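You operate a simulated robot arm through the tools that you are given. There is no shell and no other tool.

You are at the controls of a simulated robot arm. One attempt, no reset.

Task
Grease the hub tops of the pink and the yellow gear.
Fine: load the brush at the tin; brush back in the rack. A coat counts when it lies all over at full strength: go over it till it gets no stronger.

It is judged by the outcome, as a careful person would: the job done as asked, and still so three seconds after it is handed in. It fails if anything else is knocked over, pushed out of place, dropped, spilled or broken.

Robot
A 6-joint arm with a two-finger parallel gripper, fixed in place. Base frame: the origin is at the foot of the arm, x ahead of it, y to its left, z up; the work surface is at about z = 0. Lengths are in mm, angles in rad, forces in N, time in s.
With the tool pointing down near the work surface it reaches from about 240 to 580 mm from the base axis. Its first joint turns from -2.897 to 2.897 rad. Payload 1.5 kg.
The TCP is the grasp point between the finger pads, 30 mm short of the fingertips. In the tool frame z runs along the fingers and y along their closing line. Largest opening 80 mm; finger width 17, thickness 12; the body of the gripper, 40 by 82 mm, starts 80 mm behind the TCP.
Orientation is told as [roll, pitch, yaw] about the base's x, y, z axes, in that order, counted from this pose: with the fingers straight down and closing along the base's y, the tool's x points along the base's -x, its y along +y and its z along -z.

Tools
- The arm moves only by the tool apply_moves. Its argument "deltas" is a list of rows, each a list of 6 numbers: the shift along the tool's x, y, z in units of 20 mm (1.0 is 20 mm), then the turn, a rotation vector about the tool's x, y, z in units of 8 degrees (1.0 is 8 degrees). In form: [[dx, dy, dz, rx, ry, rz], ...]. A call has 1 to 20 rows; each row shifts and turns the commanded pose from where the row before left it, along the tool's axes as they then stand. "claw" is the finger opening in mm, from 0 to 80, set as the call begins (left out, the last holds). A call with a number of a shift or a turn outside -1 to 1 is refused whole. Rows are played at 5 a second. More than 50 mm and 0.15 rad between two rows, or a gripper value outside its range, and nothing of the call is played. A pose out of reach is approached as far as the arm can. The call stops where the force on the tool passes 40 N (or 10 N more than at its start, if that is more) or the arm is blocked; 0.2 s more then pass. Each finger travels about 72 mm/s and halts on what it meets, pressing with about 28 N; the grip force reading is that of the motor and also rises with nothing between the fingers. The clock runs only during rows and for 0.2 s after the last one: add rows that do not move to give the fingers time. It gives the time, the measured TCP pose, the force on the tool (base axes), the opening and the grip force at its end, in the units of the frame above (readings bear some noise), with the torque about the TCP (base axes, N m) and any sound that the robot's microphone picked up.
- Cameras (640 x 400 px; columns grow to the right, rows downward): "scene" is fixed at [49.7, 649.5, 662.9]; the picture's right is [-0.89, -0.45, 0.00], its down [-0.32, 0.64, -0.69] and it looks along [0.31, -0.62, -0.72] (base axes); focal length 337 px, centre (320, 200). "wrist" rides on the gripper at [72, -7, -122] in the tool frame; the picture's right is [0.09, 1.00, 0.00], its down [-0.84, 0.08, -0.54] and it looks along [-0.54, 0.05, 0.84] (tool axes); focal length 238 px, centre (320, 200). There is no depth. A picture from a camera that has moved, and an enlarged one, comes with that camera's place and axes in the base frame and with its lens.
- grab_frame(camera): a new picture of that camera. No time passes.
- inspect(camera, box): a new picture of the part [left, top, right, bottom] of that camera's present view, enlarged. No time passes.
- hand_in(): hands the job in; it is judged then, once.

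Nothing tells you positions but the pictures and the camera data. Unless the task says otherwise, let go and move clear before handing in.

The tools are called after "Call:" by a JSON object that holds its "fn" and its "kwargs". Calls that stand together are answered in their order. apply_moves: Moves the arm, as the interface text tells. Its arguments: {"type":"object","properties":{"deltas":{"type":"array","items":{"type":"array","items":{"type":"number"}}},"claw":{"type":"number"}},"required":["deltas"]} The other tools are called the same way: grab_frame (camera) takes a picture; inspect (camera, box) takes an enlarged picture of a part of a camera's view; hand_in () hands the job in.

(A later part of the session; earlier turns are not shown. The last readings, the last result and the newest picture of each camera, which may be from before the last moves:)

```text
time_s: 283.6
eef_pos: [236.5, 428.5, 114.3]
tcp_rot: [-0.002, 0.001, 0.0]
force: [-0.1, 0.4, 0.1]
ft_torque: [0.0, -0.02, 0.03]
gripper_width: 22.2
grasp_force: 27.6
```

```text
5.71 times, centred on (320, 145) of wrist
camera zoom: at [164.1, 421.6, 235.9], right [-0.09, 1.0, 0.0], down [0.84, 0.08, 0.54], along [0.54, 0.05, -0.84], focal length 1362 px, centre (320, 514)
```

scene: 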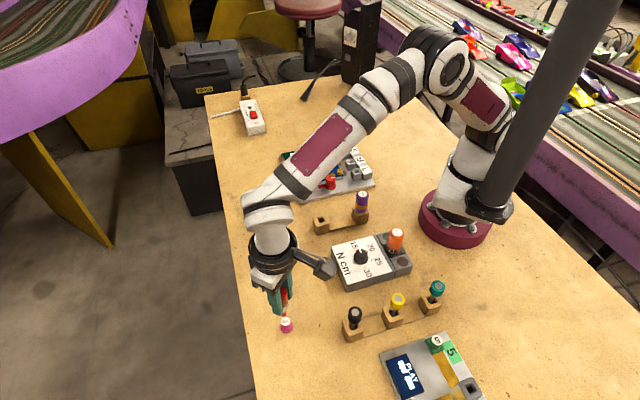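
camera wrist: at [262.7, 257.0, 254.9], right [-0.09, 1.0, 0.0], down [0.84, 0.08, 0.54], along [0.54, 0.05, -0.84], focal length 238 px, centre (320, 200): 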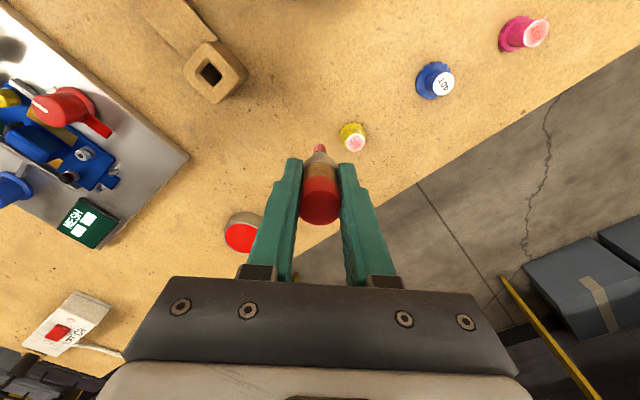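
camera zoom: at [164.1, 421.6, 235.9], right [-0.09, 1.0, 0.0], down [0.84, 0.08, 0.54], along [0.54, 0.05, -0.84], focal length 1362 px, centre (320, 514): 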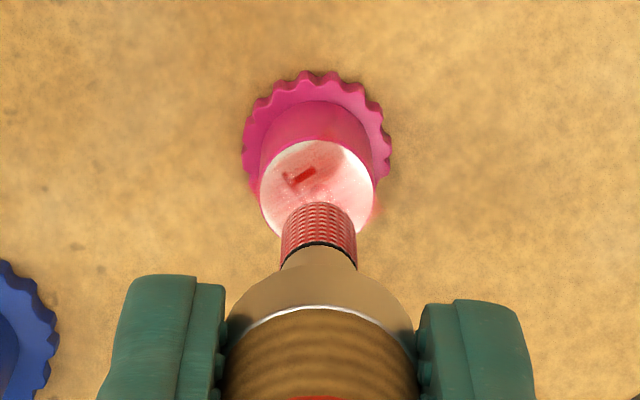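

Pink is indeed still getting redder, so I'll continue: full raster with shifts toward −y to also ease the gear back.

Call:
{"fn": "apply_moves", "kwargs": {"deltas": [[-0.22, 0.255, 0.5, 0, 0, 0], [0, 0, 0.4, 0, 0, 0], [0, 0, 0.1, 0, 0, 0], [0.2, 0, 0, 0, 0, 0], [0.2, 0, 0, 0, 0, 0], [0, -0.1, 0, 0, 0, 0], [-0.2, 0, 0, 0, 0, 0], [-0.2, 0, 0, 0, 0, 0], [0, -0.1, 0, 0, 0, 0], [0.2, 0, 0, 0, 0, 0], [0.2, 0, 0, 0, 0, 0], [0, -0.1, 0, 0, 0, 0], [-0.2, 0, 0, 0, 0, 0], [-0.2, 0, 0, 0, 0, 0], [0, -0.1, 0, 0, 0, 0], [0.2, 0, 0, 0, 0, 0], [0.2, 0, 0, 0, 0, 0], [0, -0.1, 0, 0, 0, 0], [-0.2, 0, 0, 0, 0, 0], [-0.2, 0, 0, 0, 0, 0]]}}

Call:
{"fn": "apply_moves", "kwargs": {"deltas": [[0, 0.2, 0, 0, 0, 0], [0, 0.2, 0, 0, 0, 0], [0.1, 0, 0, 0, 0, 0], [0, -0.2, 0, 0, 0, 0], [0, -0.2, 0, 0, 0, 0], [0.1, 0, 0, 0, 0, 0], [0, 0.2, 0, 0, 0, 0], [0, 0.2, 0, 0, 0, 0], [0.1, 0, 0, 0, 0, 0], [0, -0.2, 0, 0, 0, 0], [0, -0.2, 0, 0, 0, 0], [0.1, 0, 0, 0, 0, 0], [0, 0.2, 0, 0, 0, 0], [0, 0.2, 0, 0, 0, 0], [0.05, 0, 0, 0, 0, 0], [0, -0.2, 0, 0, 0, 0], [0, -0.2, 0, 0, 0, 0]]}}

Call:
{"fn": "apply_moves", "kwargs": {"deltas": [[-0.25, 0.2, -0.5, 0, 0, 0], [0, 0, -0.5, 0, 0, 0], [0, 0, -0.8, 0, 0, 0], [0, -0.8, 0, 0, 0, 0], [0, -0.8, 0, 0, 0, 0], [0, 0, 0, 0, 0, 0]]}}

Call:
{"fn": "inspect", "kwargs": {"camera": "wrist", "box": [330, 110, 380, 160]}}

Call:
{"fn": "inspect", "kwargs": {"camera": "scene", "box": [274, 310, 298, 334]}}

```text
time_s: 287.8
eef_pos: [239.7, 424.2, 93.8]
tcp_rot: [-0.001, -0.002, -0.002]
force: [-3.0, -0.7, 8.5]
ft_torque: [-0.03, 0.33, 0.02]
gripper_width: 22.0
grasp_force: 28.6
```

```text
time_s: 291.4
eef_pos: [232.1, 422.5, 95.6]
tcp_rot: [0.0, -0.001, -0.001]
force: [0.9, 1.1, -0.1]
ft_torque: [0.04, 0.04, -0.03]
gripper_width: 22.0
grasp_force: 28.2
```

```text
time_s: 292.8
eef_pos: [236.1, 395.8, 132.5]
tcp_rot: [0.002, -0.003, -0.001]
force: [-1.0, -0.3, -1.4]
ft_torque: [0.01, -0.02, -0.01]
gripper_width: 22.4
grasp_force: 28.2
```

```text
8.00 times, centred on (355, 135) of wrist
camera zoom: at [164.7, 388.1, 254.0], right [-0.09, 1.0, 0.0], down [0.84, 0.08, 0.54], along [0.54, 0.05, -0.84], focal length 1907 px, centre (40, 720)
```

zoom: 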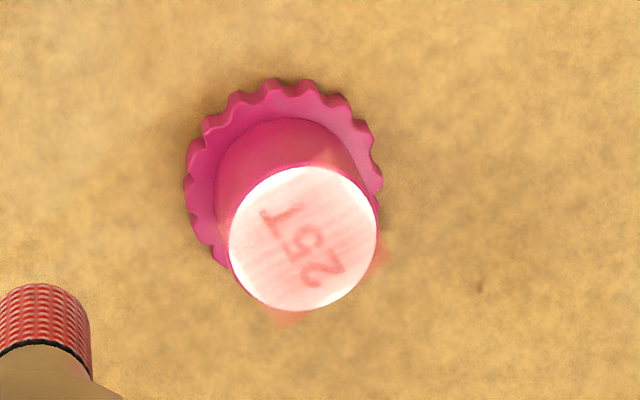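

```text
16.00 times, centred on (286, 322) of scene
camera zoom: at [49.7, 649.5, 662.9], right [-0.89, -0.45, 0.0], down [-0.32, 0.64, -0.69], along [0.31, -0.62, -0.72], focal length 5391 px, centre (864, -1752)
```

zoom: 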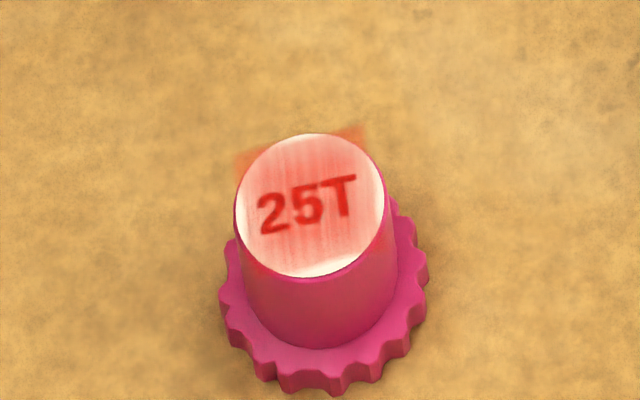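

In unobstructed views pink has not changed over the last rounds (same tone at 240, 254 and 293 s), so both coats are at full strength. Next I'll take the brush back to its rack block at about (288, 169).

Call:
{"fn": "apply_moves", "kwargs": {"deltas": [[0, 0, -1.0, 0, 0, 0], [0.0833, -0.9167, 0, 0, 0, 0], [0.0833, -0.9167, 0, 0, 0, 0], [0.0833, -0.9167, 0, 0, 0, 0], [-0.319, -0.9494, 0, 0, 0, 0], [-0.319, -0.9494, 0, 0, 0, 0], [-0.319, -0.9494, 0, 0, 0, 0], [-0.319, -0.9494, 0, 0, 0, 0], [-0.319, -0.9494, 0, 0, 0, 0], [-0.319, -0.9494, 0, 0, 0, 0], [-0.319, -0.9494, 0, 0, 0, 0], [-0.319, -0.9494, 0, 0, 0, 0], [-0.319, -0.9494, 0, 0, 0, 0], [0, 0, 0.8, 0, 0, 0], [0, 0, 0, 0, 0, 0], [0, 0, 0, 0, 0, 0]]}}

Call:
{"fn": "inspect", "kwargs": {"camera": "scene", "box": [290, 170, 350, 240]}}

Call:
{"fn": "inspect", "kwargs": {"camera": "wrist", "box": [280, 90, 360, 190]}}

Call:
{"fn": "inspect", "kwargs": {"camera": "scene", "box": [266, 240, 290, 264]}}

```text
time_s: 296.2
eef_pos: [288.2, 169.1, 132.8]
tcp_rot: [0.0, -0.001, -0.001]
force: [0.9, -0.3, 0.7]
ft_torque: [0.01, 0.01, -0.01]
gripper_width: 22.0
grasp_force: 28.3
```

```text
5.71 times, centred on (320, 205) of scene
camera zoom: at [49.7, 649.5, 662.9], right [-0.89, -0.45, 0.0], down [-0.32, 0.64, -0.69], along [0.31, -0.62, -0.72], focal length 1926 px, centre (320, 171)
```

zoom: 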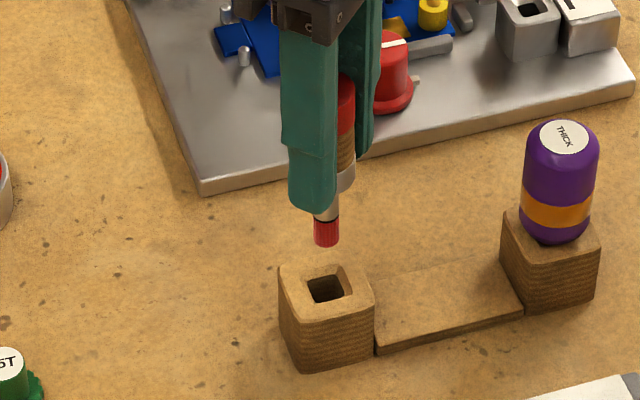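

```text
4.00 times, centred on (320, 140) of wrist
camera zoom: at [216.5, 162.9, 255.5], right [-0.09, 1.0, 0.0], down [0.84, 0.08, 0.54], along [0.54, 0.05, -0.84], focal length 953 px, centre (320, 440)
```

zoom: 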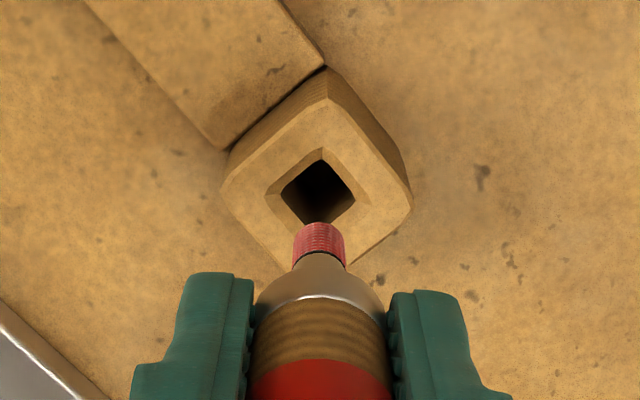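

```text
16.00 times, centred on (278, 252) of scene
camera zoom: at [49.7, 649.5, 662.9], right [-0.89, -0.45, 0.0], down [-0.32, 0.64, -0.69], along [0.31, -0.62, -0.72], focal length 5391 px, centre (992, -632)
```

zoom: 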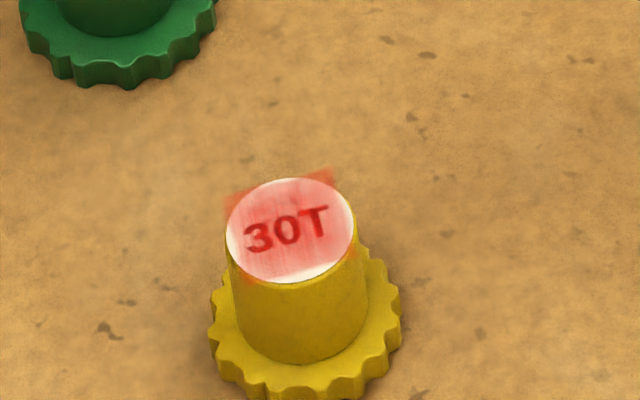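

The brush hangs right above its hole (within ~1 mm by both views). I'll lower to just above the block and check again.

Call:
{"fn": "apply_moves", "kwargs": {"deltas": [[0, -0.02, 0.4, 0, 0, 0], [0, 0, 0.4, 0, 0, 0], [0, 0, 0.4, 0, 0, 0], [0, 0, 0, 0, 0, 0], [0, 0, 0, 0, 0, 0]]}}

Call:
{"fn": "inspect", "kwargs": {"camera": "scene", "box": [304, 195, 344, 235]}}

Call:
{"fn": "inspect", "kwargs": {"camera": "wrist", "box": [290, 110, 350, 180]}}

```text
time_s: 297.4
eef_pos: [287.2, 168.3, 109.5]
tcp_rot: [0.0, 0.002, 0.0]
force: [-0.3, 1.1, -0.5]
ft_torque: [-0.02, -0.02, 0.03]
gripper_width: 22.2
grasp_force: 27.9
```

```text
10.00 times, centred on (324, 215) of scene
camera zoom: at [49.7, 649.5, 662.9], right [-0.89, -0.45, 0.0], down [-0.32, 0.64, -0.69], along [0.31, -0.62, -0.72], focal length 3370 px, centre (280, 50)
```

zoom: 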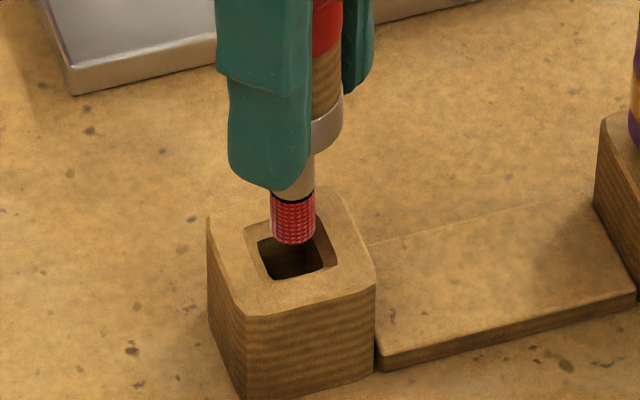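

```text
5.71 times, centred on (320, 145) of wrist
camera zoom: at [216.5, 161.8, 232.1], right [-0.09, 1.0, 0.0], down [0.84, 0.08, 0.54], along [0.54, 0.05, -0.84], focal length 1362 px, centre (320, 514)
```

zoom: 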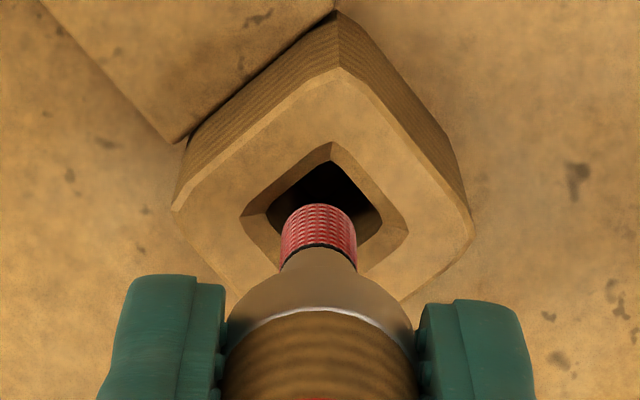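

Call:
{"fn": "inspect", "kwargs": {"camera": "scene", "box": [312, 205, 336, 229]}}

Call:
{"fn": "inspect", "kwargs": {"camera": "wrist", "box": [300, 125, 345, 155]}}

```text
16.00 times, centred on (324, 217) of scene
camera zoom: at [49.7, 649.5, 662.9], right [-0.89, -0.45, 0.0], down [-0.32, 0.64, -0.69], along [0.31, -0.62, -0.72], focal length 5391 px, centre (256, -72)
```

zoom: 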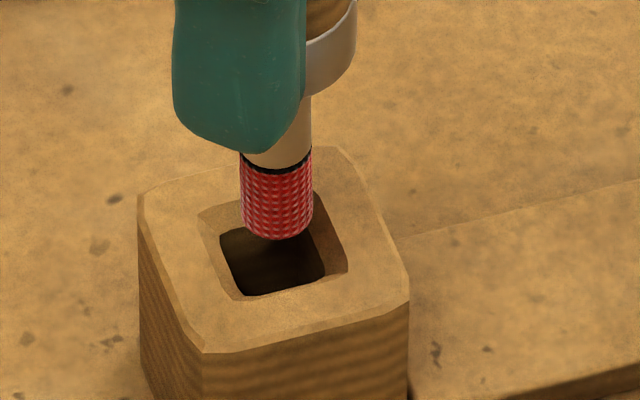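

```text
13.33 times, centred on (322, 140) of wrist
camera zoom: at [216.5, 161.8, 232.1], right [-0.09, 1.0, 0.0], down [0.84, 0.08, 0.54], along [0.54, 0.05, -0.84], focal length 3178 px, centre (287, 1000)
```

zoom: 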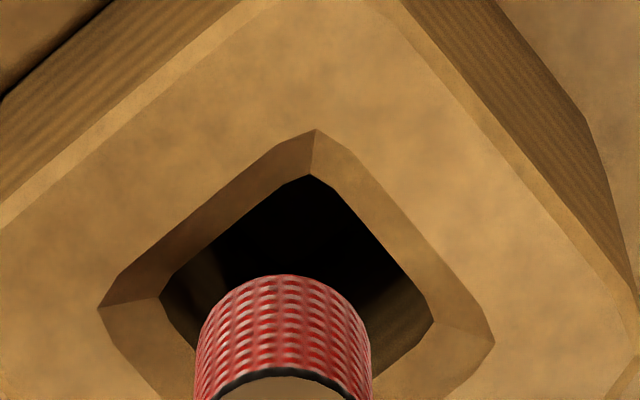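

The tip is about 0.3 mm/0.7 mm off the hole centre; I'll correct and lower slowly into the chamfer, watching forces.

Call:
{"fn": "apply_moves", "kwargs": {"deltas": [[-0.015, 0.035, 0.2, 0, 0, 0], [0, 0, 0.2, 0, 0, 0], [0, 0, 0.1, 0, 0, 0], [0, 0, 0, 0, 0, 0]]}}

Call:
{"fn": "inspect", "kwargs": {"camera": "scene", "box": [312, 205, 336, 229]}}

Call:
{"fn": "inspect", "kwargs": {"camera": "wrist", "box": [300, 125, 345, 155]}}

```text
time_s: 298.4
eef_pos: [289.1, 170.6, 100.3]
tcp_rot: [-0.001, -0.003, 0.001]
force: [-0.2, 0.8, -0.6]
ft_torque: [0.0, 0.0, -0.02]
gripper_width: 21.9
grasp_force: 28.0
```

```text
16.00 times, centred on (324, 217) of scene
camera zoom: at [49.7, 649.5, 662.9], right [-0.89, -0.45, 0.0], down [-0.32, 0.64, -0.69], along [0.31, -0.62, -0.72], focal length 5391 px, centre (256, -72)
```

zoom: 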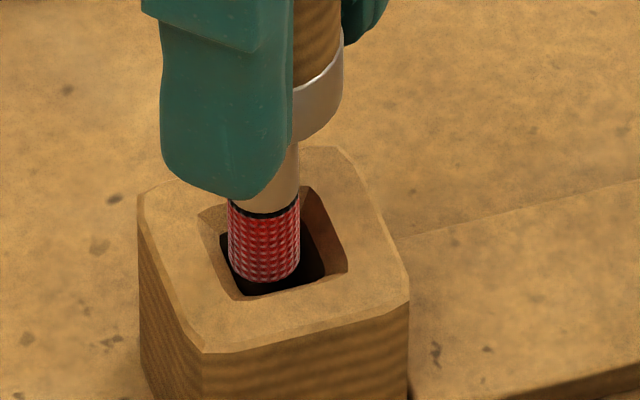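

```text
13.33 times, centred on (322, 140) of wrist
camera zoom: at [217.9, 163.1, 222.6], right [-0.09, 1.0, 0.0], down [0.84, 0.08, 0.54], along [0.54, 0.05, -0.84], focal length 3178 px, centre (287, 1000)
```

zoom: 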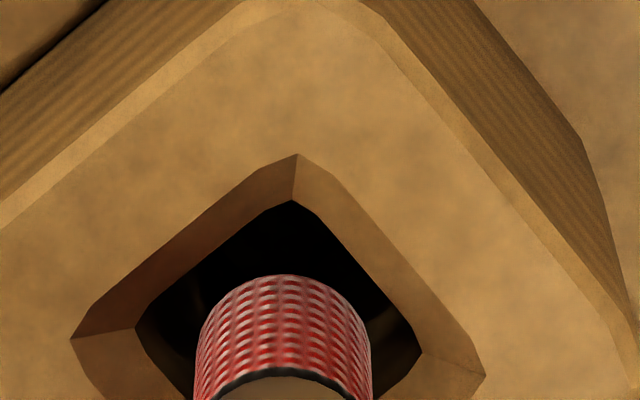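

Call:
{"fn": "apply_moves", "kwargs": {"deltas": [[0.045, -0.015, 0, 0, 0, 0], [0, 0, 0, 0, 0, 0]]}}

Call:
{"fn": "inspect", "kwargs": {"camera": "scene", "box": [312, 205, 336, 229]}}

Call:
{"fn": "inspect", "kwargs": {"camera": "wrist", "box": [300, 125, 345, 155]}}

```text
time_s: 299.0
eef_pos: [287.5, 169.2, 99.9]
tcp_rot: [0.0, 0.0, -0.001]
force: [0.5, 0.1, -1.1]
ft_torque: [-0.03, 0.01, -0.01]
gripper_width: 22.4
grasp_force: 28.0
```

```text
16.00 times, centred on (324, 217) of scene
camera zoom: at [49.7, 649.5, 662.9], right [-0.89, -0.45, 0.0], down [-0.32, 0.64, -0.69], along [0.31, -0.62, -0.72], focal length 5391 px, centre (256, -72)
```

zoom: 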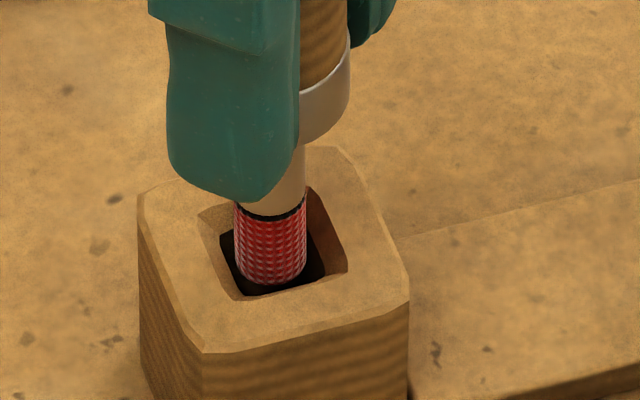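

```text
13.33 times, centred on (322, 140) of wrist
camera zoom: at [217.0, 162.9, 222.2], right [-0.09, 1.0, 0.0], down [0.84, 0.08, 0.54], along [0.54, 0.05, -0.84], focal length 3178 px, centre (287, 1000)
```

zoom: 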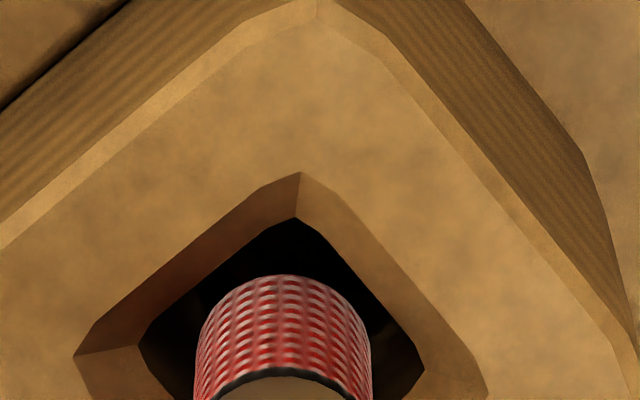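

Well centred now. Lowering into the hole in small steps.

Call:
{"fn": "apply_moves", "kwargs": {"deltas": [[0, 0, 0.1, 0, 0, 0], [0, 0, 0.1, 0, 0, 0], [0, 0, 0.1, 0, 0, 0]]}}

Call:
{"fn": "inspect", "kwargs": {"camera": "scene", "box": [312, 205, 336, 229]}}

Call:
{"fn": "inspect", "kwargs": {"camera": "wrist", "box": [300, 125, 345, 155]}}

```text
time_s: 299.8
eef_pos: [287.4, 169.7, 93.7]
tcp_rot: [0.0, -0.002, 0.0]
force: [0.5, 0.6, 0.2]
ft_torque: [-0.01, 0.02, -0.04]
gripper_width: 22.1
grasp_force: 28.3
```

```text
16.00 times, centred on (324, 217) of scene
camera zoom: at [49.7, 649.5, 662.9], right [-0.89, -0.45, 0.0], down [-0.32, 0.64, -0.69], along [0.31, -0.62, -0.72], focal length 5391 px, centre (256, -72)
```

zoom: 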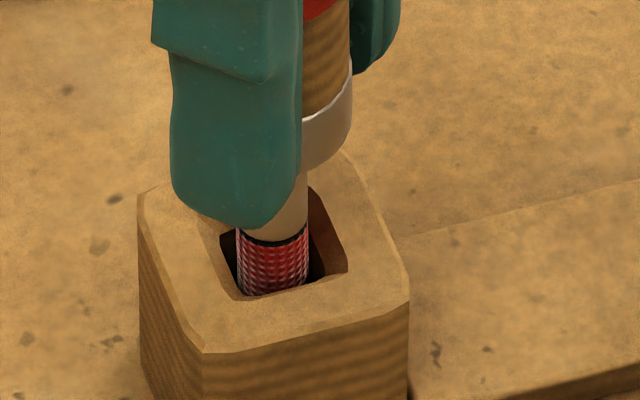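

```text
13.33 times, centred on (322, 140) of wrist
camera zoom: at [216.7, 162.6, 216.2], right [-0.09, 1.0, 0.0], down [0.84, 0.08, 0.54], along [0.54, 0.05, -0.84], focal length 3178 px, centre (287, 1000)
```

zoom: 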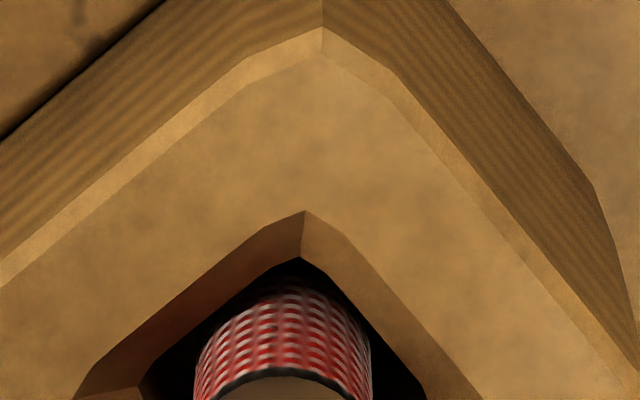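

Tip is inside the hole with no force. Continuing down.

Call:
{"fn": "apply_moves", "kwargs": {"deltas": [[0, 0, 0.1, 0, 0, 0], [0, 0, 0.1, 0, 0, 0], [0, 0, 0.1, 0, 0, 0], [0, 0, 0.1, 0, 0, 0]]}}

Call:
{"fn": "inspect", "kwargs": {"camera": "scene", "box": [304, 190, 344, 230]}}

```text
time_s: 300.8
eef_pos: [286.8, 169.8, 85.4]
tcp_rot: [0.0, 0.001, 0.001]
force: [0.0, 0.2, -0.7]
ft_torque: [-0.01, 0.02, 0.01]
gripper_width: 22.0
grasp_force: 28.1
```

```text
10.00 times, centred on (324, 210) of scene
camera zoom: at [49.7, 649.5, 662.9], right [-0.89, -0.45, 0.0], down [-0.32, 0.64, -0.69], along [0.31, -0.62, -0.72], focal length 3370 px, centre (280, 100)
```

zoom: 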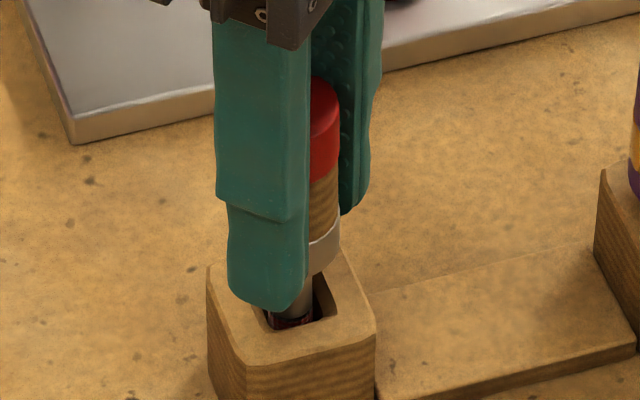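

Call:
{"fn": "apply_moves", "kwargs": {"deltas": [[0, 0, 0.1, 0, 0, 0], [0, 0, 0.1, 0, 0, 0], [0, 0, 0.1, 0, 0, 0]]}}

Call:
{"fn": "inspect", "kwargs": {"camera": "scene", "box": [304, 190, 344, 230]}}

```text
time_s: 301.6
eef_pos: [287.3, 170.7, 79.3]
tcp_rot: [0.001, -0.001, -0.002]
force: [-1.1, -0.5, -1.3]
ft_torque: [0.01, 0.0, -0.05]
gripper_width: 22.1
grasp_force: 28.1
```

```text
10.00 times, centred on (324, 210) of scene
camera zoom: at [49.7, 649.5, 662.9], right [-0.89, -0.45, 0.0], down [-0.32, 0.64, -0.69], along [0.31, -0.62, -0.72], focal length 3370 px, centre (280, 100)
```

zoom: 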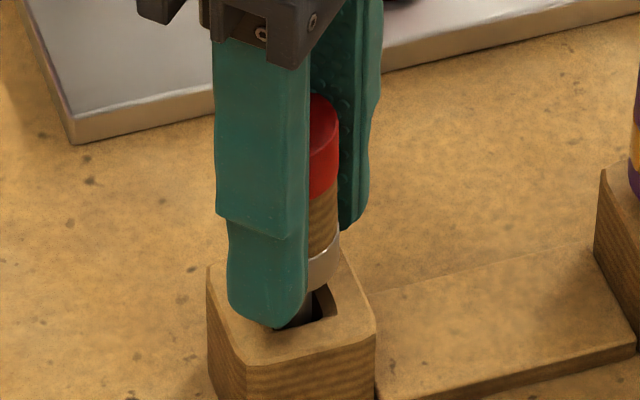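

Call:
{"fn": "apply_moves", "kwargs": {"deltas": [[0, 0, 0.1, 0, 0, 0], [0, 0, 0.1, 0, 0, 0]]}}

Call:
{"fn": "inspect", "kwargs": {"camera": "scene", "box": [304, 190, 344, 230]}}

```text
time_s: 302.2
eef_pos: [289.6, 169.0, 76.8]
tcp_rot: [-0.001, -0.002, -0.001]
force: [0.1, 0.6, -0.8]
ft_torque: [0.01, -0.01, 0.03]
gripper_width: 22.0
grasp_force: 28.6
```

```text
10.00 times, centred on (324, 210) of scene
camera zoom: at [49.7, 649.5, 662.9], right [-0.89, -0.45, 0.0], down [-0.32, 0.64, -0.69], along [0.31, -0.62, -0.72], focal length 3370 px, centre (280, 100)
```

zoom: 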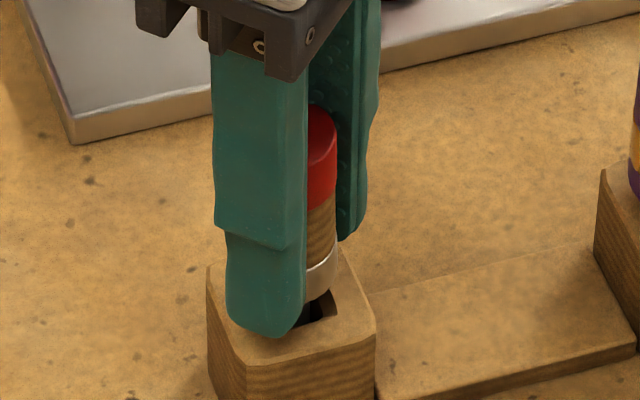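

Call:
{"fn": "apply_moves", "kwargs": {"deltas": [[0, 0, 0.1, 0, 0, 0], [0, 0, 0.1, 0, 0, 0], [0, 0, 0, 0, 0, 0]]}}

Call:
{"fn": "inspect", "kwargs": {"camera": "scene", "box": [312, 200, 340, 228]}}

Call:
{"fn": "inspect", "kwargs": {"camera": "wrist", "box": [290, 110, 350, 180]}}

```text
time_s: 303.0
eef_pos: [288.0, 168.3, 71.1]
tcp_rot: [0.001, 0.0, 0.002]
force: [-0.1, 0.2, -0.7]
ft_torque: [0.01, 0.01, 0.03]
gripper_width: 22.1
grasp_force: 28.0
```

```text
14.29 times, centred on (326, 214) of scene
camera zoom: at [49.7, 649.5, 662.9], right [-0.89, -0.45, 0.0], down [-0.32, 0.64, -0.69], along [0.31, -0.62, -0.72], focal length 4814 px, centre (234, 0)
```

zoom: 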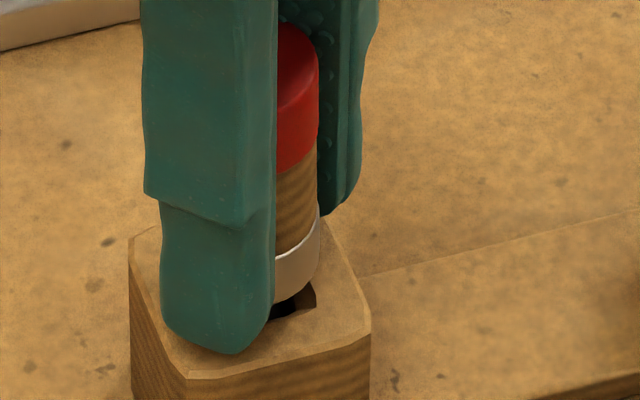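

```text
5.71 times, centred on (320, 145) of wrist
camera zoom: at [216.8, 162.2, 194.1], right [-0.09, 1.0, 0.0], down [0.84, 0.08, 0.54], along [0.54, 0.05, -0.84], focal length 1362 px, centre (320, 514)
```

zoom: 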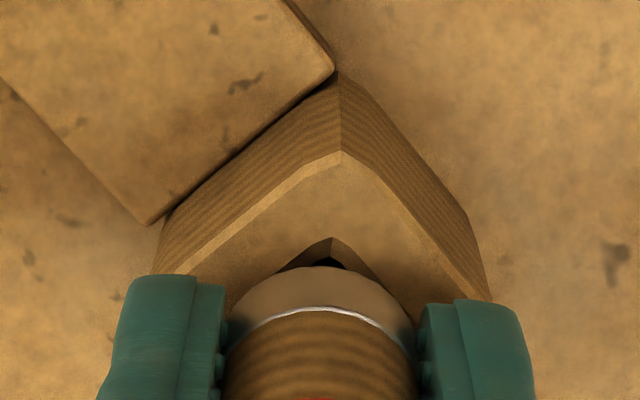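

The shoulder is still ~4–5 mm above its seat and the block top is around z = 31, so there's room. Continuing down gently.

Call:
{"fn": "apply_moves", "kwargs": {"deltas": [[0, 0, 0.1, 0, 0, 0], [0, 0, 0.05, 0, 0, 0], [0, 0, 0, 0, 0, 0]]}}

Call:
{"fn": "inspect", "kwargs": {"camera": "scene", "box": [312, 200, 340, 228]}}

Call:
{"fn": "inspect", "kwargs": {"camera": "wrist", "box": [290, 110, 350, 180]}}

```text
time_s: 303.8
eef_pos: [286.7, 170.2, 69.9]
tcp_rot: [0.0, -0.003, 0.001]
force: [-0.5, 0.5, -0.7]
ft_torque: [0.0, 0.01, 0.01]
gripper_width: 22.3
grasp_force: 27.9
```

```text
14.29 times, centred on (326, 214) of scene
camera zoom: at [49.7, 649.5, 662.9], right [-0.89, -0.45, 0.0], down [-0.32, 0.64, -0.69], along [0.31, -0.62, -0.72], focal length 4814 px, centre (234, 0)
```

zoom: 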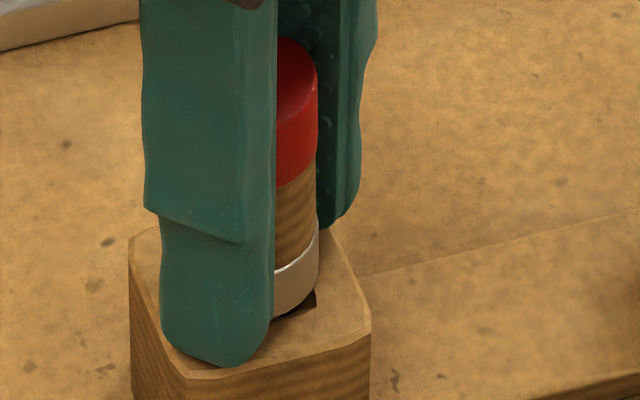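

```text
5.71 times, centred on (320, 145) of wrist
camera zoom: at [216.7, 162.4, 190.7], right [-0.09, 1.0, 0.0], down [0.84, 0.08, 0.54], along [0.54, 0.05, -0.84], focal length 1362 px, centre (320, 514)
```

zoom: 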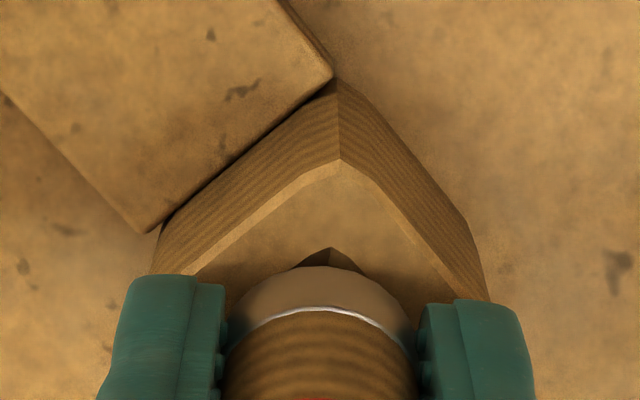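

Call:
{"fn": "apply_moves", "kwargs": {"deltas": [[0, 0, 0.03, 0, 0, 0], [0, 0, 0.03, 0, 0, 0], [0, 0, 0, 0, 0, 0]]}}

Call:
{"fn": "inspect", "kwargs": {"camera": "scene", "box": [312, 200, 340, 228]}}

```text
time_s: 304.6
eef_pos: [288.0, 168.0, 68.2]
tcp_rot: [0.0, -0.002, 0.0]
force: [-0.7, -1.3, 5.2]
ft_torque: [-0.11, 0.07, -0.05]
gripper_width: 22.3
grasp_force: 28.0
```

```text
14.29 times, centred on (326, 214) of scene
camera zoom: at [49.7, 649.5, 662.9], right [-0.89, -0.45, 0.0], down [-0.32, 0.64, -0.69], along [0.31, -0.62, -0.72], focal length 4814 px, centre (234, 0)
```

zoom: 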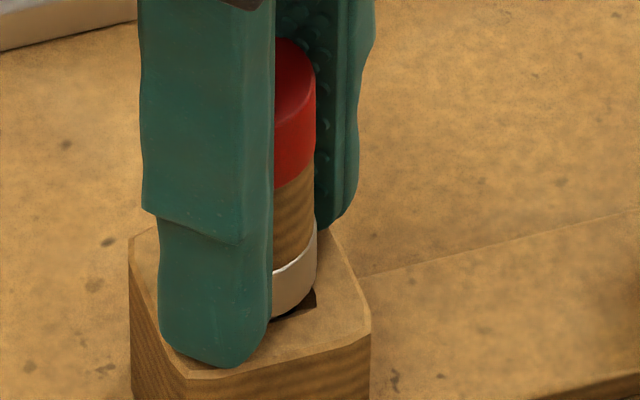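

Seated: 5 N upward at the shoulder. I'll open the fingers and check the brush stays.

Call:
{"fn": "apply_moves", "kwargs": {"deltas": [[0, 0, 0, 0, 0, 0], [0, 0, 0, 0, 0, 0], [0, 0, 0, 0, 0, 0]], "claw": 40}}

Call:
{"fn": "inspect", "kwargs": {"camera": "scene", "box": [304, 190, 344, 230]}}

Call:
{"fn": "inspect", "kwargs": {"camera": "wrist", "box": [280, 110, 360, 220]}}

```text
time_s: 305.4
eef_pos: [288.1, 167.7, 67.9]
tcp_rot: [0.0, 0.0, 0.001]
force: [-0.6, -0.5, 0.4]
ft_torque: [-0.02, -0.01, 0.01]
gripper_width: 40.3
grasp_force: 0.1
```

```text
10.00 times, centred on (324, 210) of scene
camera zoom: at [49.7, 649.5, 662.9], right [-0.89, -0.45, 0.0], down [-0.32, 0.64, -0.69], along [0.31, -0.62, -0.72], focal length 3370 px, centre (280, 100)
```

zoom: 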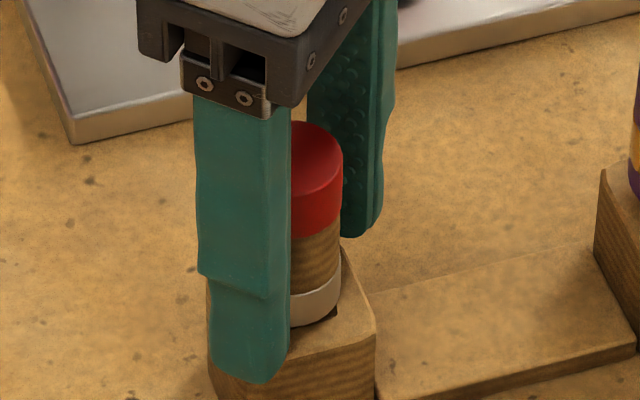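

```text
3.64 times, centred on (320, 165) of wrist
camera zoom: at [217.1, 162.2, 190.0], right [-0.09, 1.0, 0.0], down [0.84, 0.08, 0.54], along [0.54, 0.05, -0.84], focal length 867 px, centre (320, 327)
```

zoom: 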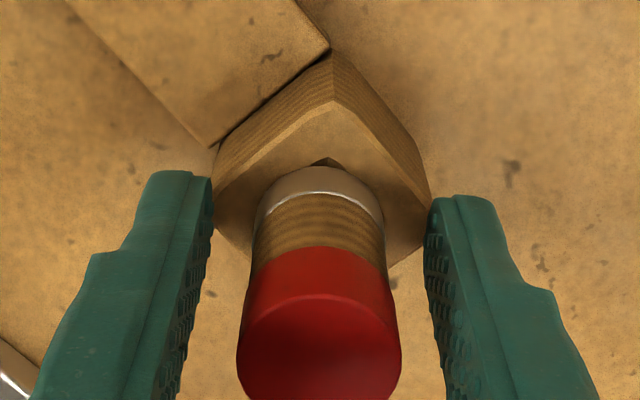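

The brush is seated upright as originally. I'll open wider and rise straight up.

Call:
{"fn": "apply_moves", "kwargs": {"deltas": [[0, 0, 0, 0, 0, 0], [0, 0, 0, 0, 0, 0], [0, 0, -0.5, 0, 0, 0], [0, 0, -0.8, 0, 0, 0], [0, 0, -1.0, 0, 0, 0], [0, 0, -1.0, 0, 0, 0], [0, 0, -1.0, 0, 0, 0], [0, 0, -1.0, 0, 0, 0], [0, 0, -1.0, 0, 0, 0], [0, 0, 0, 0, 0, 0]], "claw": 70}}

Call:
{"fn": "grab_frame", "kwargs": {"camera": "scene"}}

Call:
{"fn": "grab_frame", "kwargs": {"camera": "wrist"}}

Call:
{"fn": "inspect", "kwargs": {"camera": "scene", "box": [266, 240, 290, 264]}}

Call:
{"fn": "inspect", "kwargs": {"camera": "scene", "box": [274, 310, 298, 334]}}

Call:
{"fn": "inspect", "kwargs": {"camera": "scene", "box": [304, 195, 344, 235]}}

```text
time_s: 307.6
eef_pos: [287.2, 168.3, 193.7]
tcp_rot: [0.002, -0.003, -0.001]
force: [-0.2, -0.7, 0.0]
ft_torque: [0.0, 0.01, 0.0]
gripper_width: 70.2
grasp_force: 0.0
```

```text
taken
```

scene: 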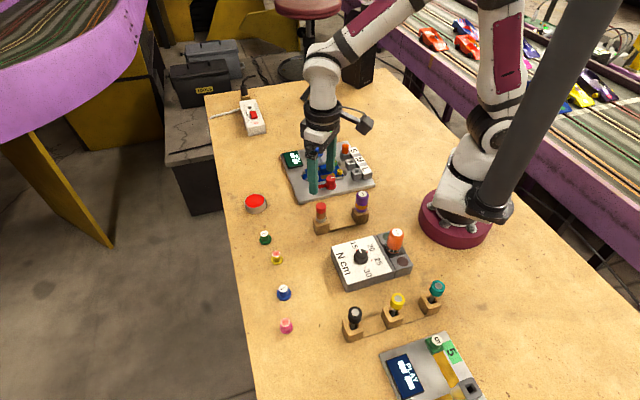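

```text
taken
camera wrist: at [216.5, 162.1, 315.9], right [-0.09, 1.0, 0.0], down [0.84, 0.08, 0.54], along [0.54, 0.05, -0.84], focal length 238 px, centre (320, 200)
```

wrist: 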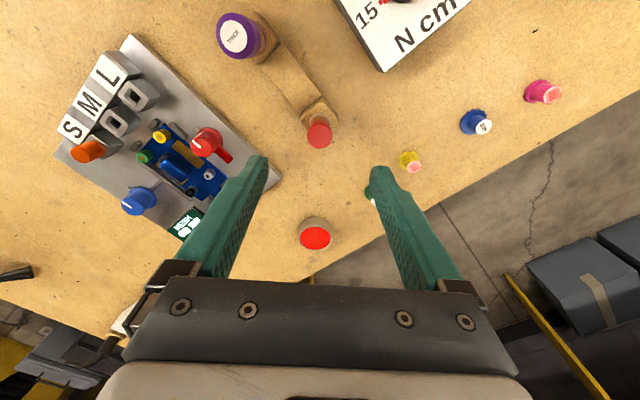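

```text
16.00 times, centred on (278, 252) of scene
camera zoom: at [49.7, 649.5, 662.9], right [-0.89, -0.45, 0.0], down [-0.32, 0.64, -0.69], along [0.31, -0.62, -0.72], focal length 5391 px, centre (992, -632)
```

zoom: 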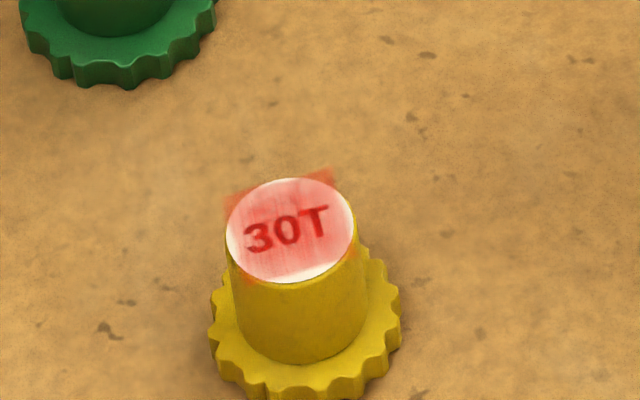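

```text
16.00 times, centred on (286, 322) of scene
camera zoom: at [49.7, 649.5, 662.9], right [-0.89, -0.45, 0.0], down [-0.32, 0.64, -0.69], along [0.31, -0.62, -0.72], focal length 5391 px, centre (864, -1752)
```

zoom: 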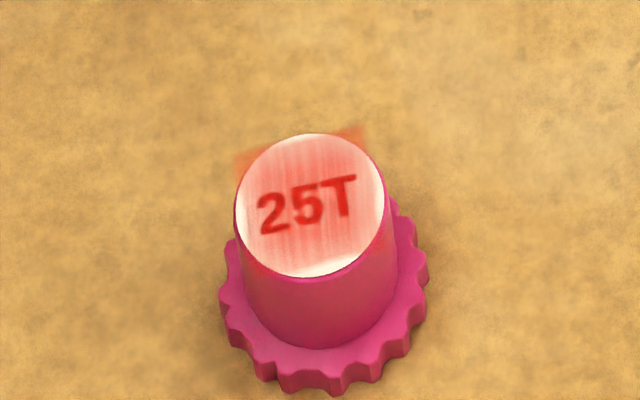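

```text
10.00 times, centred on (324, 215) of scene
camera zoom: at [49.7, 649.5, 662.9], right [-0.89, -0.45, 0.0], down [-0.32, 0.64, -0.69], along [0.31, -0.62, -0.72], focal length 3370 px, centre (280, 50)
```

zoom: 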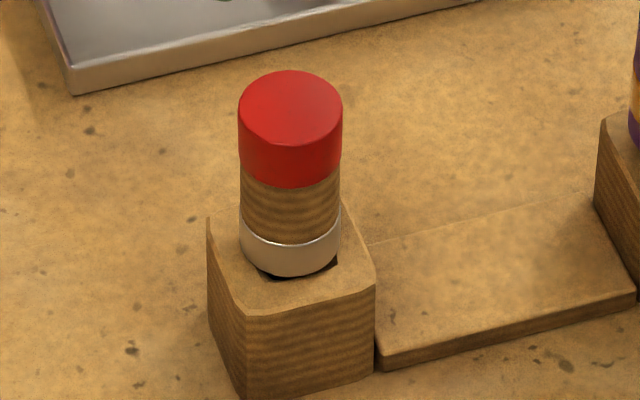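

The brush is back in its rack exactly as it was. Before handing in I'll compare both coats closely from this free viewpoint.

Call:
{"fn": "inspect", "kwargs": {"camera": "wrist", "box": [395, 145, 430, 180]}}

Call:
{"fn": "inspect", "kwargs": {"camera": "wrist", "box": [522, 74, 568, 110]}}

Call:
{"fn": "inspect", "kwargs": {"camera": "wrist", "box": [456, 104, 498, 140]}}

Call:
{"fn": "inspect", "kwargs": {"camera": "scene", "box": [236, 185, 284, 215]}}

Call:
{"fn": "inspect", "kwargs": {"camera": "scene", "box": [250, 225, 310, 340]}}

```text
11.43 times, centred on (412, 162) of wrist
camera zoom: at [216.5, 162.1, 315.9], right [-0.09, 1.0, 0.0], down [0.84, 0.08, 0.54], along [0.54, 0.05, -0.84], focal length 2724 px, centre (-737, 629)
```

zoom: 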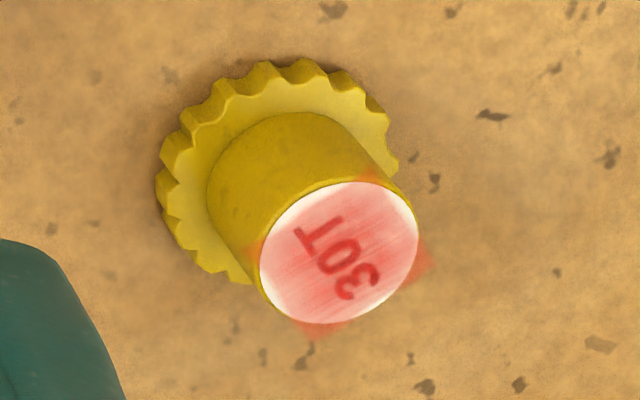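

```text
11.11 times, centred on (545, 92) of wrist
camera zoom: at [216.5, 162.1, 315.9], right [-0.09, 1.0, 0.0], down [0.84, 0.08, 0.54], along [0.54, 0.05, -0.84], focal length 2648 px, centre (-2180, 1400)
```

zoom: 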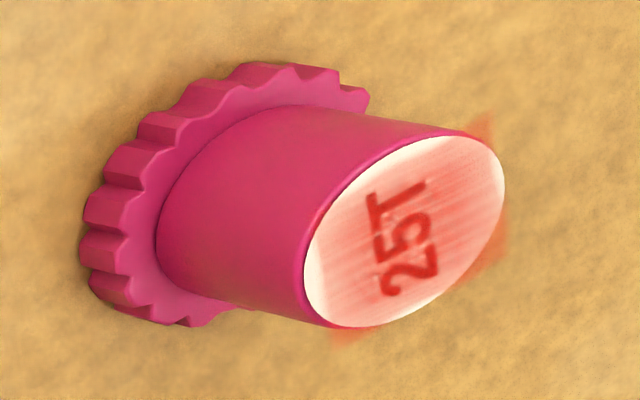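

```text
11.11 times, centred on (477, 122) of wrist
camera zoom: at [216.5, 162.1, 315.9], right [-0.09, 1.0, 0.0], down [0.84, 0.08, 0.54], along [0.54, 0.05, -0.84], focal length 2648 px, centre (-1424, 1067)
```

zoom: 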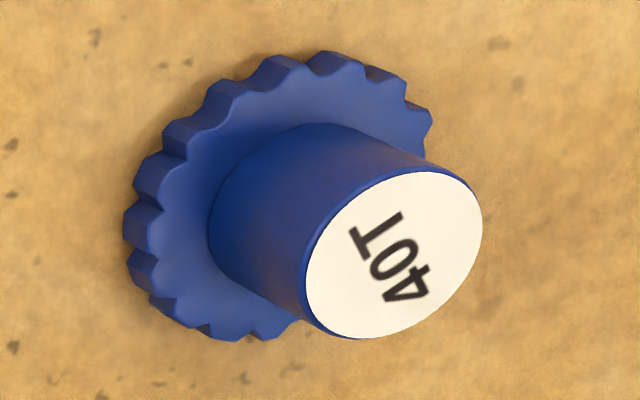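

```text
13.33 times, centred on (260, 200) of scene
camera zoom: at [49.7, 649.5, 662.9], right [-0.89, -0.45, 0.0], down [-0.32, 0.64, -0.69], along [0.31, -0.62, -0.72], focal length 4493 px, centre (1120, 200)
```

zoom: 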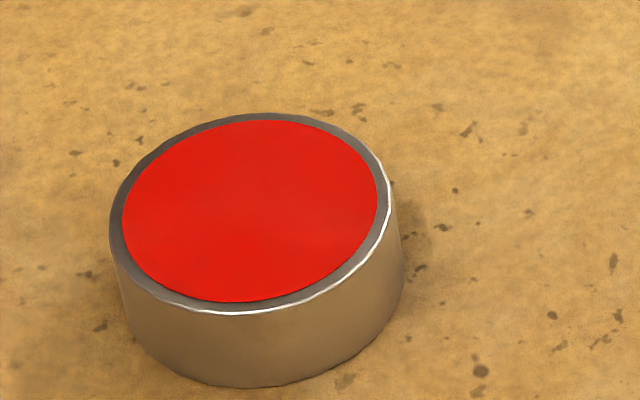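

```text
3.48 times, centred on (280, 282) of scene
camera zoom: at [49.7, 649.5, 662.9], right [-0.89, -0.45, 0.0], down [-0.32, 0.64, -0.69], along [0.31, -0.62, -0.72], focal length 1172 px, centre (459, -87)
```

zoom: 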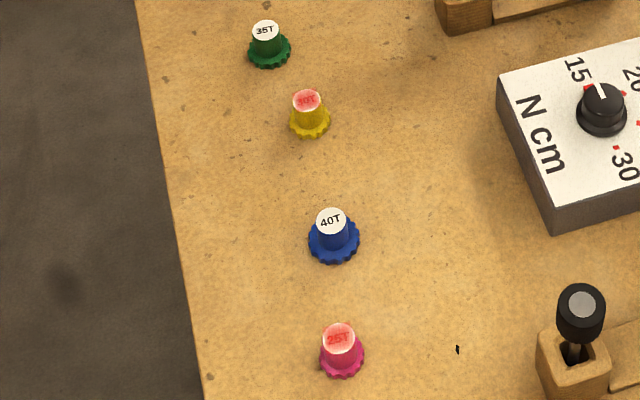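

Side by side, pink's coat is clearly paler and streakier than yellow's, so it isn't at full strength yet. I'll pick the brush up again, load it more thoroughly and keep working.

Call:
{"fn": "apply_moves", "kwargs": {"deltas": [[0, 0, 0.9, 0, 0, 0], [0, 0, 0.9, 0, 0, 0], [0, 0, 0.9, 0, 0, 0], [0, 0, 0.9, 0, 0, 0], [0, 0, 0.9, 0, 0, 0], [0, 0, 0.9, 0, 0, 0], [0, 0, 0.6, 0, 0, 0], [0, 0, 0, 0, 0, 0], [0, 0, 0, 0, 0, 0]], "claw": 80}}

Call:
{"fn": "grab_frame", "kwargs": {"camera": "wrist"}}

```text
time_s: 309.6
eef_pos: [287.5, 169.3, 74.5]
tcp_rot: [0.002, 0.001, 0.0]
force: [-0.1, -0.3, 0.6]
ft_torque: [0.0, 0.01, 0.0]
gripper_width: 80.0
grasp_force: 0.1
```

```text
taken
camera wrist: at [216.8, 162.7, 195.8], right [-0.09, 1.0, 0.0], down [0.84, 0.08, 0.54], along [0.54, 0.05, -0.84], focal length 238 px, centre (320, 200)
```

wrist: 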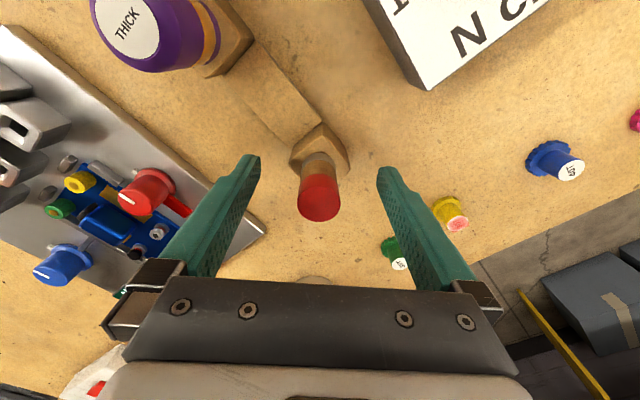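

Call:
{"fn": "apply_moves", "kwargs": {"deltas": [[0, 0, 0, 0, 0, 0], [0, 0, 0, 0, 0, 0], [0, 0, 0, 0, 0, 0], [0, 0, 0, 0, 0, 0], [0, 0, 0, 0, 0, 0], [0, 0, 0, 0, 0, 0]], "claw": 5}}

Call:
{"fn": "apply_moves", "kwargs": {"deltas": [[0, 0, -0.3, 0, 0, 0], [0, 0, -0.5, 0, 0, 0], [0, 0, -0.7, 0, 0, 0], [0, 0, -0.8, 0, 0, 0], [0, 0, -0.9, 0, 0, 0], [0, 0, -0.9, 0, 0, 0], [0, 0, -0.9, 0, 0, 0], [0, 0, 0, 0, 0, 0], [0, 0, 0, 0, 0, 0]]}}

Call:
{"fn": "inspect", "kwargs": {"camera": "scene", "box": [305, 170, 345, 240]}}

```text
time_s: 311.0
eef_pos: [287.8, 169.3, 73.5]
tcp_rot: [0.001, -0.001, 0.0]
force: [0.0, -0.8, -1.0]
ft_torque: [-0.03, 0.02, 0.0]
gripper_width: 22.2
grasp_force: 28.4
```

```text
time_s: 313.0
eef_pos: [289.1, 169.9, 174.5]
tcp_rot: [0.0, -0.001, -0.002]
force: [0.0, -0.5, 0.2]
ft_torque: [0.03, 0.0, -0.01]
gripper_width: 22.1
grasp_force: 28.1
```

```text
5.71 times, centred on (325, 205) of scene
camera zoom: at [49.7, 649.5, 662.9], right [-0.89, -0.45, 0.0], down [-0.32, 0.64, -0.69], along [0.31, -0.62, -0.72], focal length 1926 px, centre (291, 171)
```

zoom: 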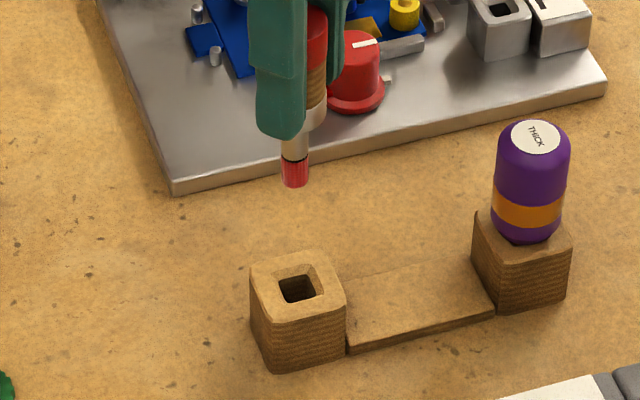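

Call:
{"fn": "apply_moves", "kwargs": {"deltas": [[-0.8677, 0.0427, 0, 0, 0, 0], [-0.8677, 0.0427, 0, 0, 0, 0], [-0.8677, 0.0427, 0, 0, 0, 0], [-0.8677, 0.0427, 0, 0, 0, 0], [-0.8677, 0.0427, 0, 0, 0, 0], [-0.8677, 0.0427, 0, 0, 0, 0], [-0.8677, 0.0427, 0, 0, 0, 0], [-0.8677, 0.0427, 0, 0, 0, 0], [-0.8677, 0.0427, 0, 0, 0, 0], [-0.8677, 0.0427, 0, 0, 0, 0], [-0.8677, 0.0427, 0, 0, 0, 0], [0, 0, 0.95, 0, 0, 0], [0, 0, 0.95, 0, 0, 0], [0, 0, 0.95, 0, 0, 0], [0, 0, 0.85, 0, 0, 0], [0, 0, 0, 0, 0, 0]]}}

Call:
{"fn": "inspect", "kwargs": {"camera": "scene", "box": [230, 165, 280, 215]}}

```text
time_s: 316.4
eef_pos: [479.6, 178.3, 99.1]
tcp_rot: [0.001, -0.001, -0.001]
force: [-0.4, -0.6, 0.4]
ft_torque: [0.01, 0.01, 0.02]
gripper_width: 22.1
grasp_force: 27.4
```

```text
8.00 times, centred on (255, 190) of scene
camera zoom: at [49.7, 649.5, 662.9], right [-0.89, -0.45, 0.0], down [-0.32, 0.64, -0.69], along [0.31, -0.62, -0.72], focal length 2696 px, centre (840, 280)
```

zoom: 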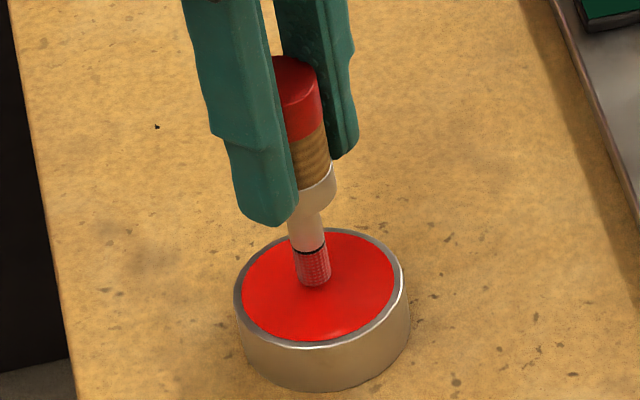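

Call:
{"fn": "apply_moves", "kwargs": {"deltas": [[0, 0, 0.1, 0, 0, 0], [0, 0, 0.05, 0, 0, 0], [0, 0, 0, 0, 0, 0]]}}

Call:
{"fn": "apply_moves", "kwargs": {"deltas": [[0, 0, 0.03, 0, 0, 0], [0, 0, 0, 0, 0, 0]]}}

```text
time_s: 317.2
eef_pos: [479.1, 179.7, 96.0]
tcp_rot: [-0.001, -0.004, 0.0]
force: [-0.3, -0.2, -0.4]
ft_torque: [-0.04, 0.01, -0.03]
gripper_width: 22.0
grasp_force: 27.7
```

```text
time_s: 317.8
eef_pos: [479.9, 179.6, 96.2]
tcp_rot: [0.0, 0.0, 0.0]
force: [0.0, 0.9, -0.3]
ft_torque: [0.0, 0.01, -0.01]
gripper_width: 22.2
grasp_force: 28.0
```

Call:
{"fn": "apply_moves", "kwargs": {"deltas": [[0, 0, 0.04, 0, 0, 0], [0, 0, 0, 0, 0, 0]]}}

Call:
{"fn": "apply_moves", "kwargs": {"deltas": [[0, 0, 0.04, 0, 0, 0], [0, 0, 0, 0, 0, 0]]}}

```text
time_s: 318.4
eef_pos: [479.6, 179.5, 96.0]
tcp_rot: [0.002, -0.001, 0.0]
force: [-2.6, 0.6, 5.4]
ft_torque: [0.0, 0.14, -0.03]
gripper_width: 22.1
grasp_force: 27.9
```

```text
time_s: 319.0
eef_pos: [480.1, 180.9, 96.7]
tcp_rot: [0.002, -0.005, 0.0]
force: [-2.7, 0.2, 18.1]
ft_torque: [-0.06, 0.21, 0.03]
gripper_width: 22.2
grasp_force: 27.7
```

Call:
{"fn": "apply_moves", "kwargs": {"deltas": [[0, 0, -0.035, 0, 0, 0], [0.15, 0, 0, 0, 0, 0], [0.15, 0, 0, 0, 0, 0], [-0.15, 0, 0, 0, 0, 0], [-0.15, 0, 0, 0, 0, 0], [-0.15, 0, 0, 0, 0, 0], [-0.15, 0, 0, 0, 0, 0], [0.15, 0, 0, 0, 0, 0], [0.15, 0, 0, 0, 0, 0], [0, 0.15, 0, 0, 0, 0], [0, 0.15, 0, 0, 0, 0], [0, -0.15, 0, 0, 0, 0], [0, -0.15, 0, 0, 0, 0], [0, -0.15, 0, 0, 0, 0], [0, 0.15, 0, 0, 0, 0]]}}

Call:
{"fn": "inspect", "kwargs": {"camera": "scene", "box": [230, 165, 280, 215]}}

```text
time_s: 322.2
eef_pos: [480.7, 177.9, 94.8]
tcp_rot: [-0.001, -0.002, -0.001]
force: [-0.2, -2.0, 5.1]
ft_torque: [-0.19, -0.06, 0.01]
gripper_width: 22.2
grasp_force: 27.8
```

```text
8.00 times, centred on (255, 190) of scene
camera zoom: at [49.7, 649.5, 662.9], right [-0.89, -0.45, 0.0], down [-0.32, 0.64, -0.69], along [0.31, -0.62, -0.72], focal length 2696 px, centre (840, 280)
```

zoom: 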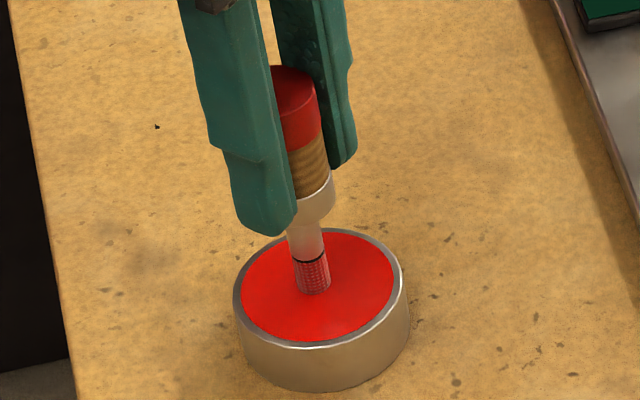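

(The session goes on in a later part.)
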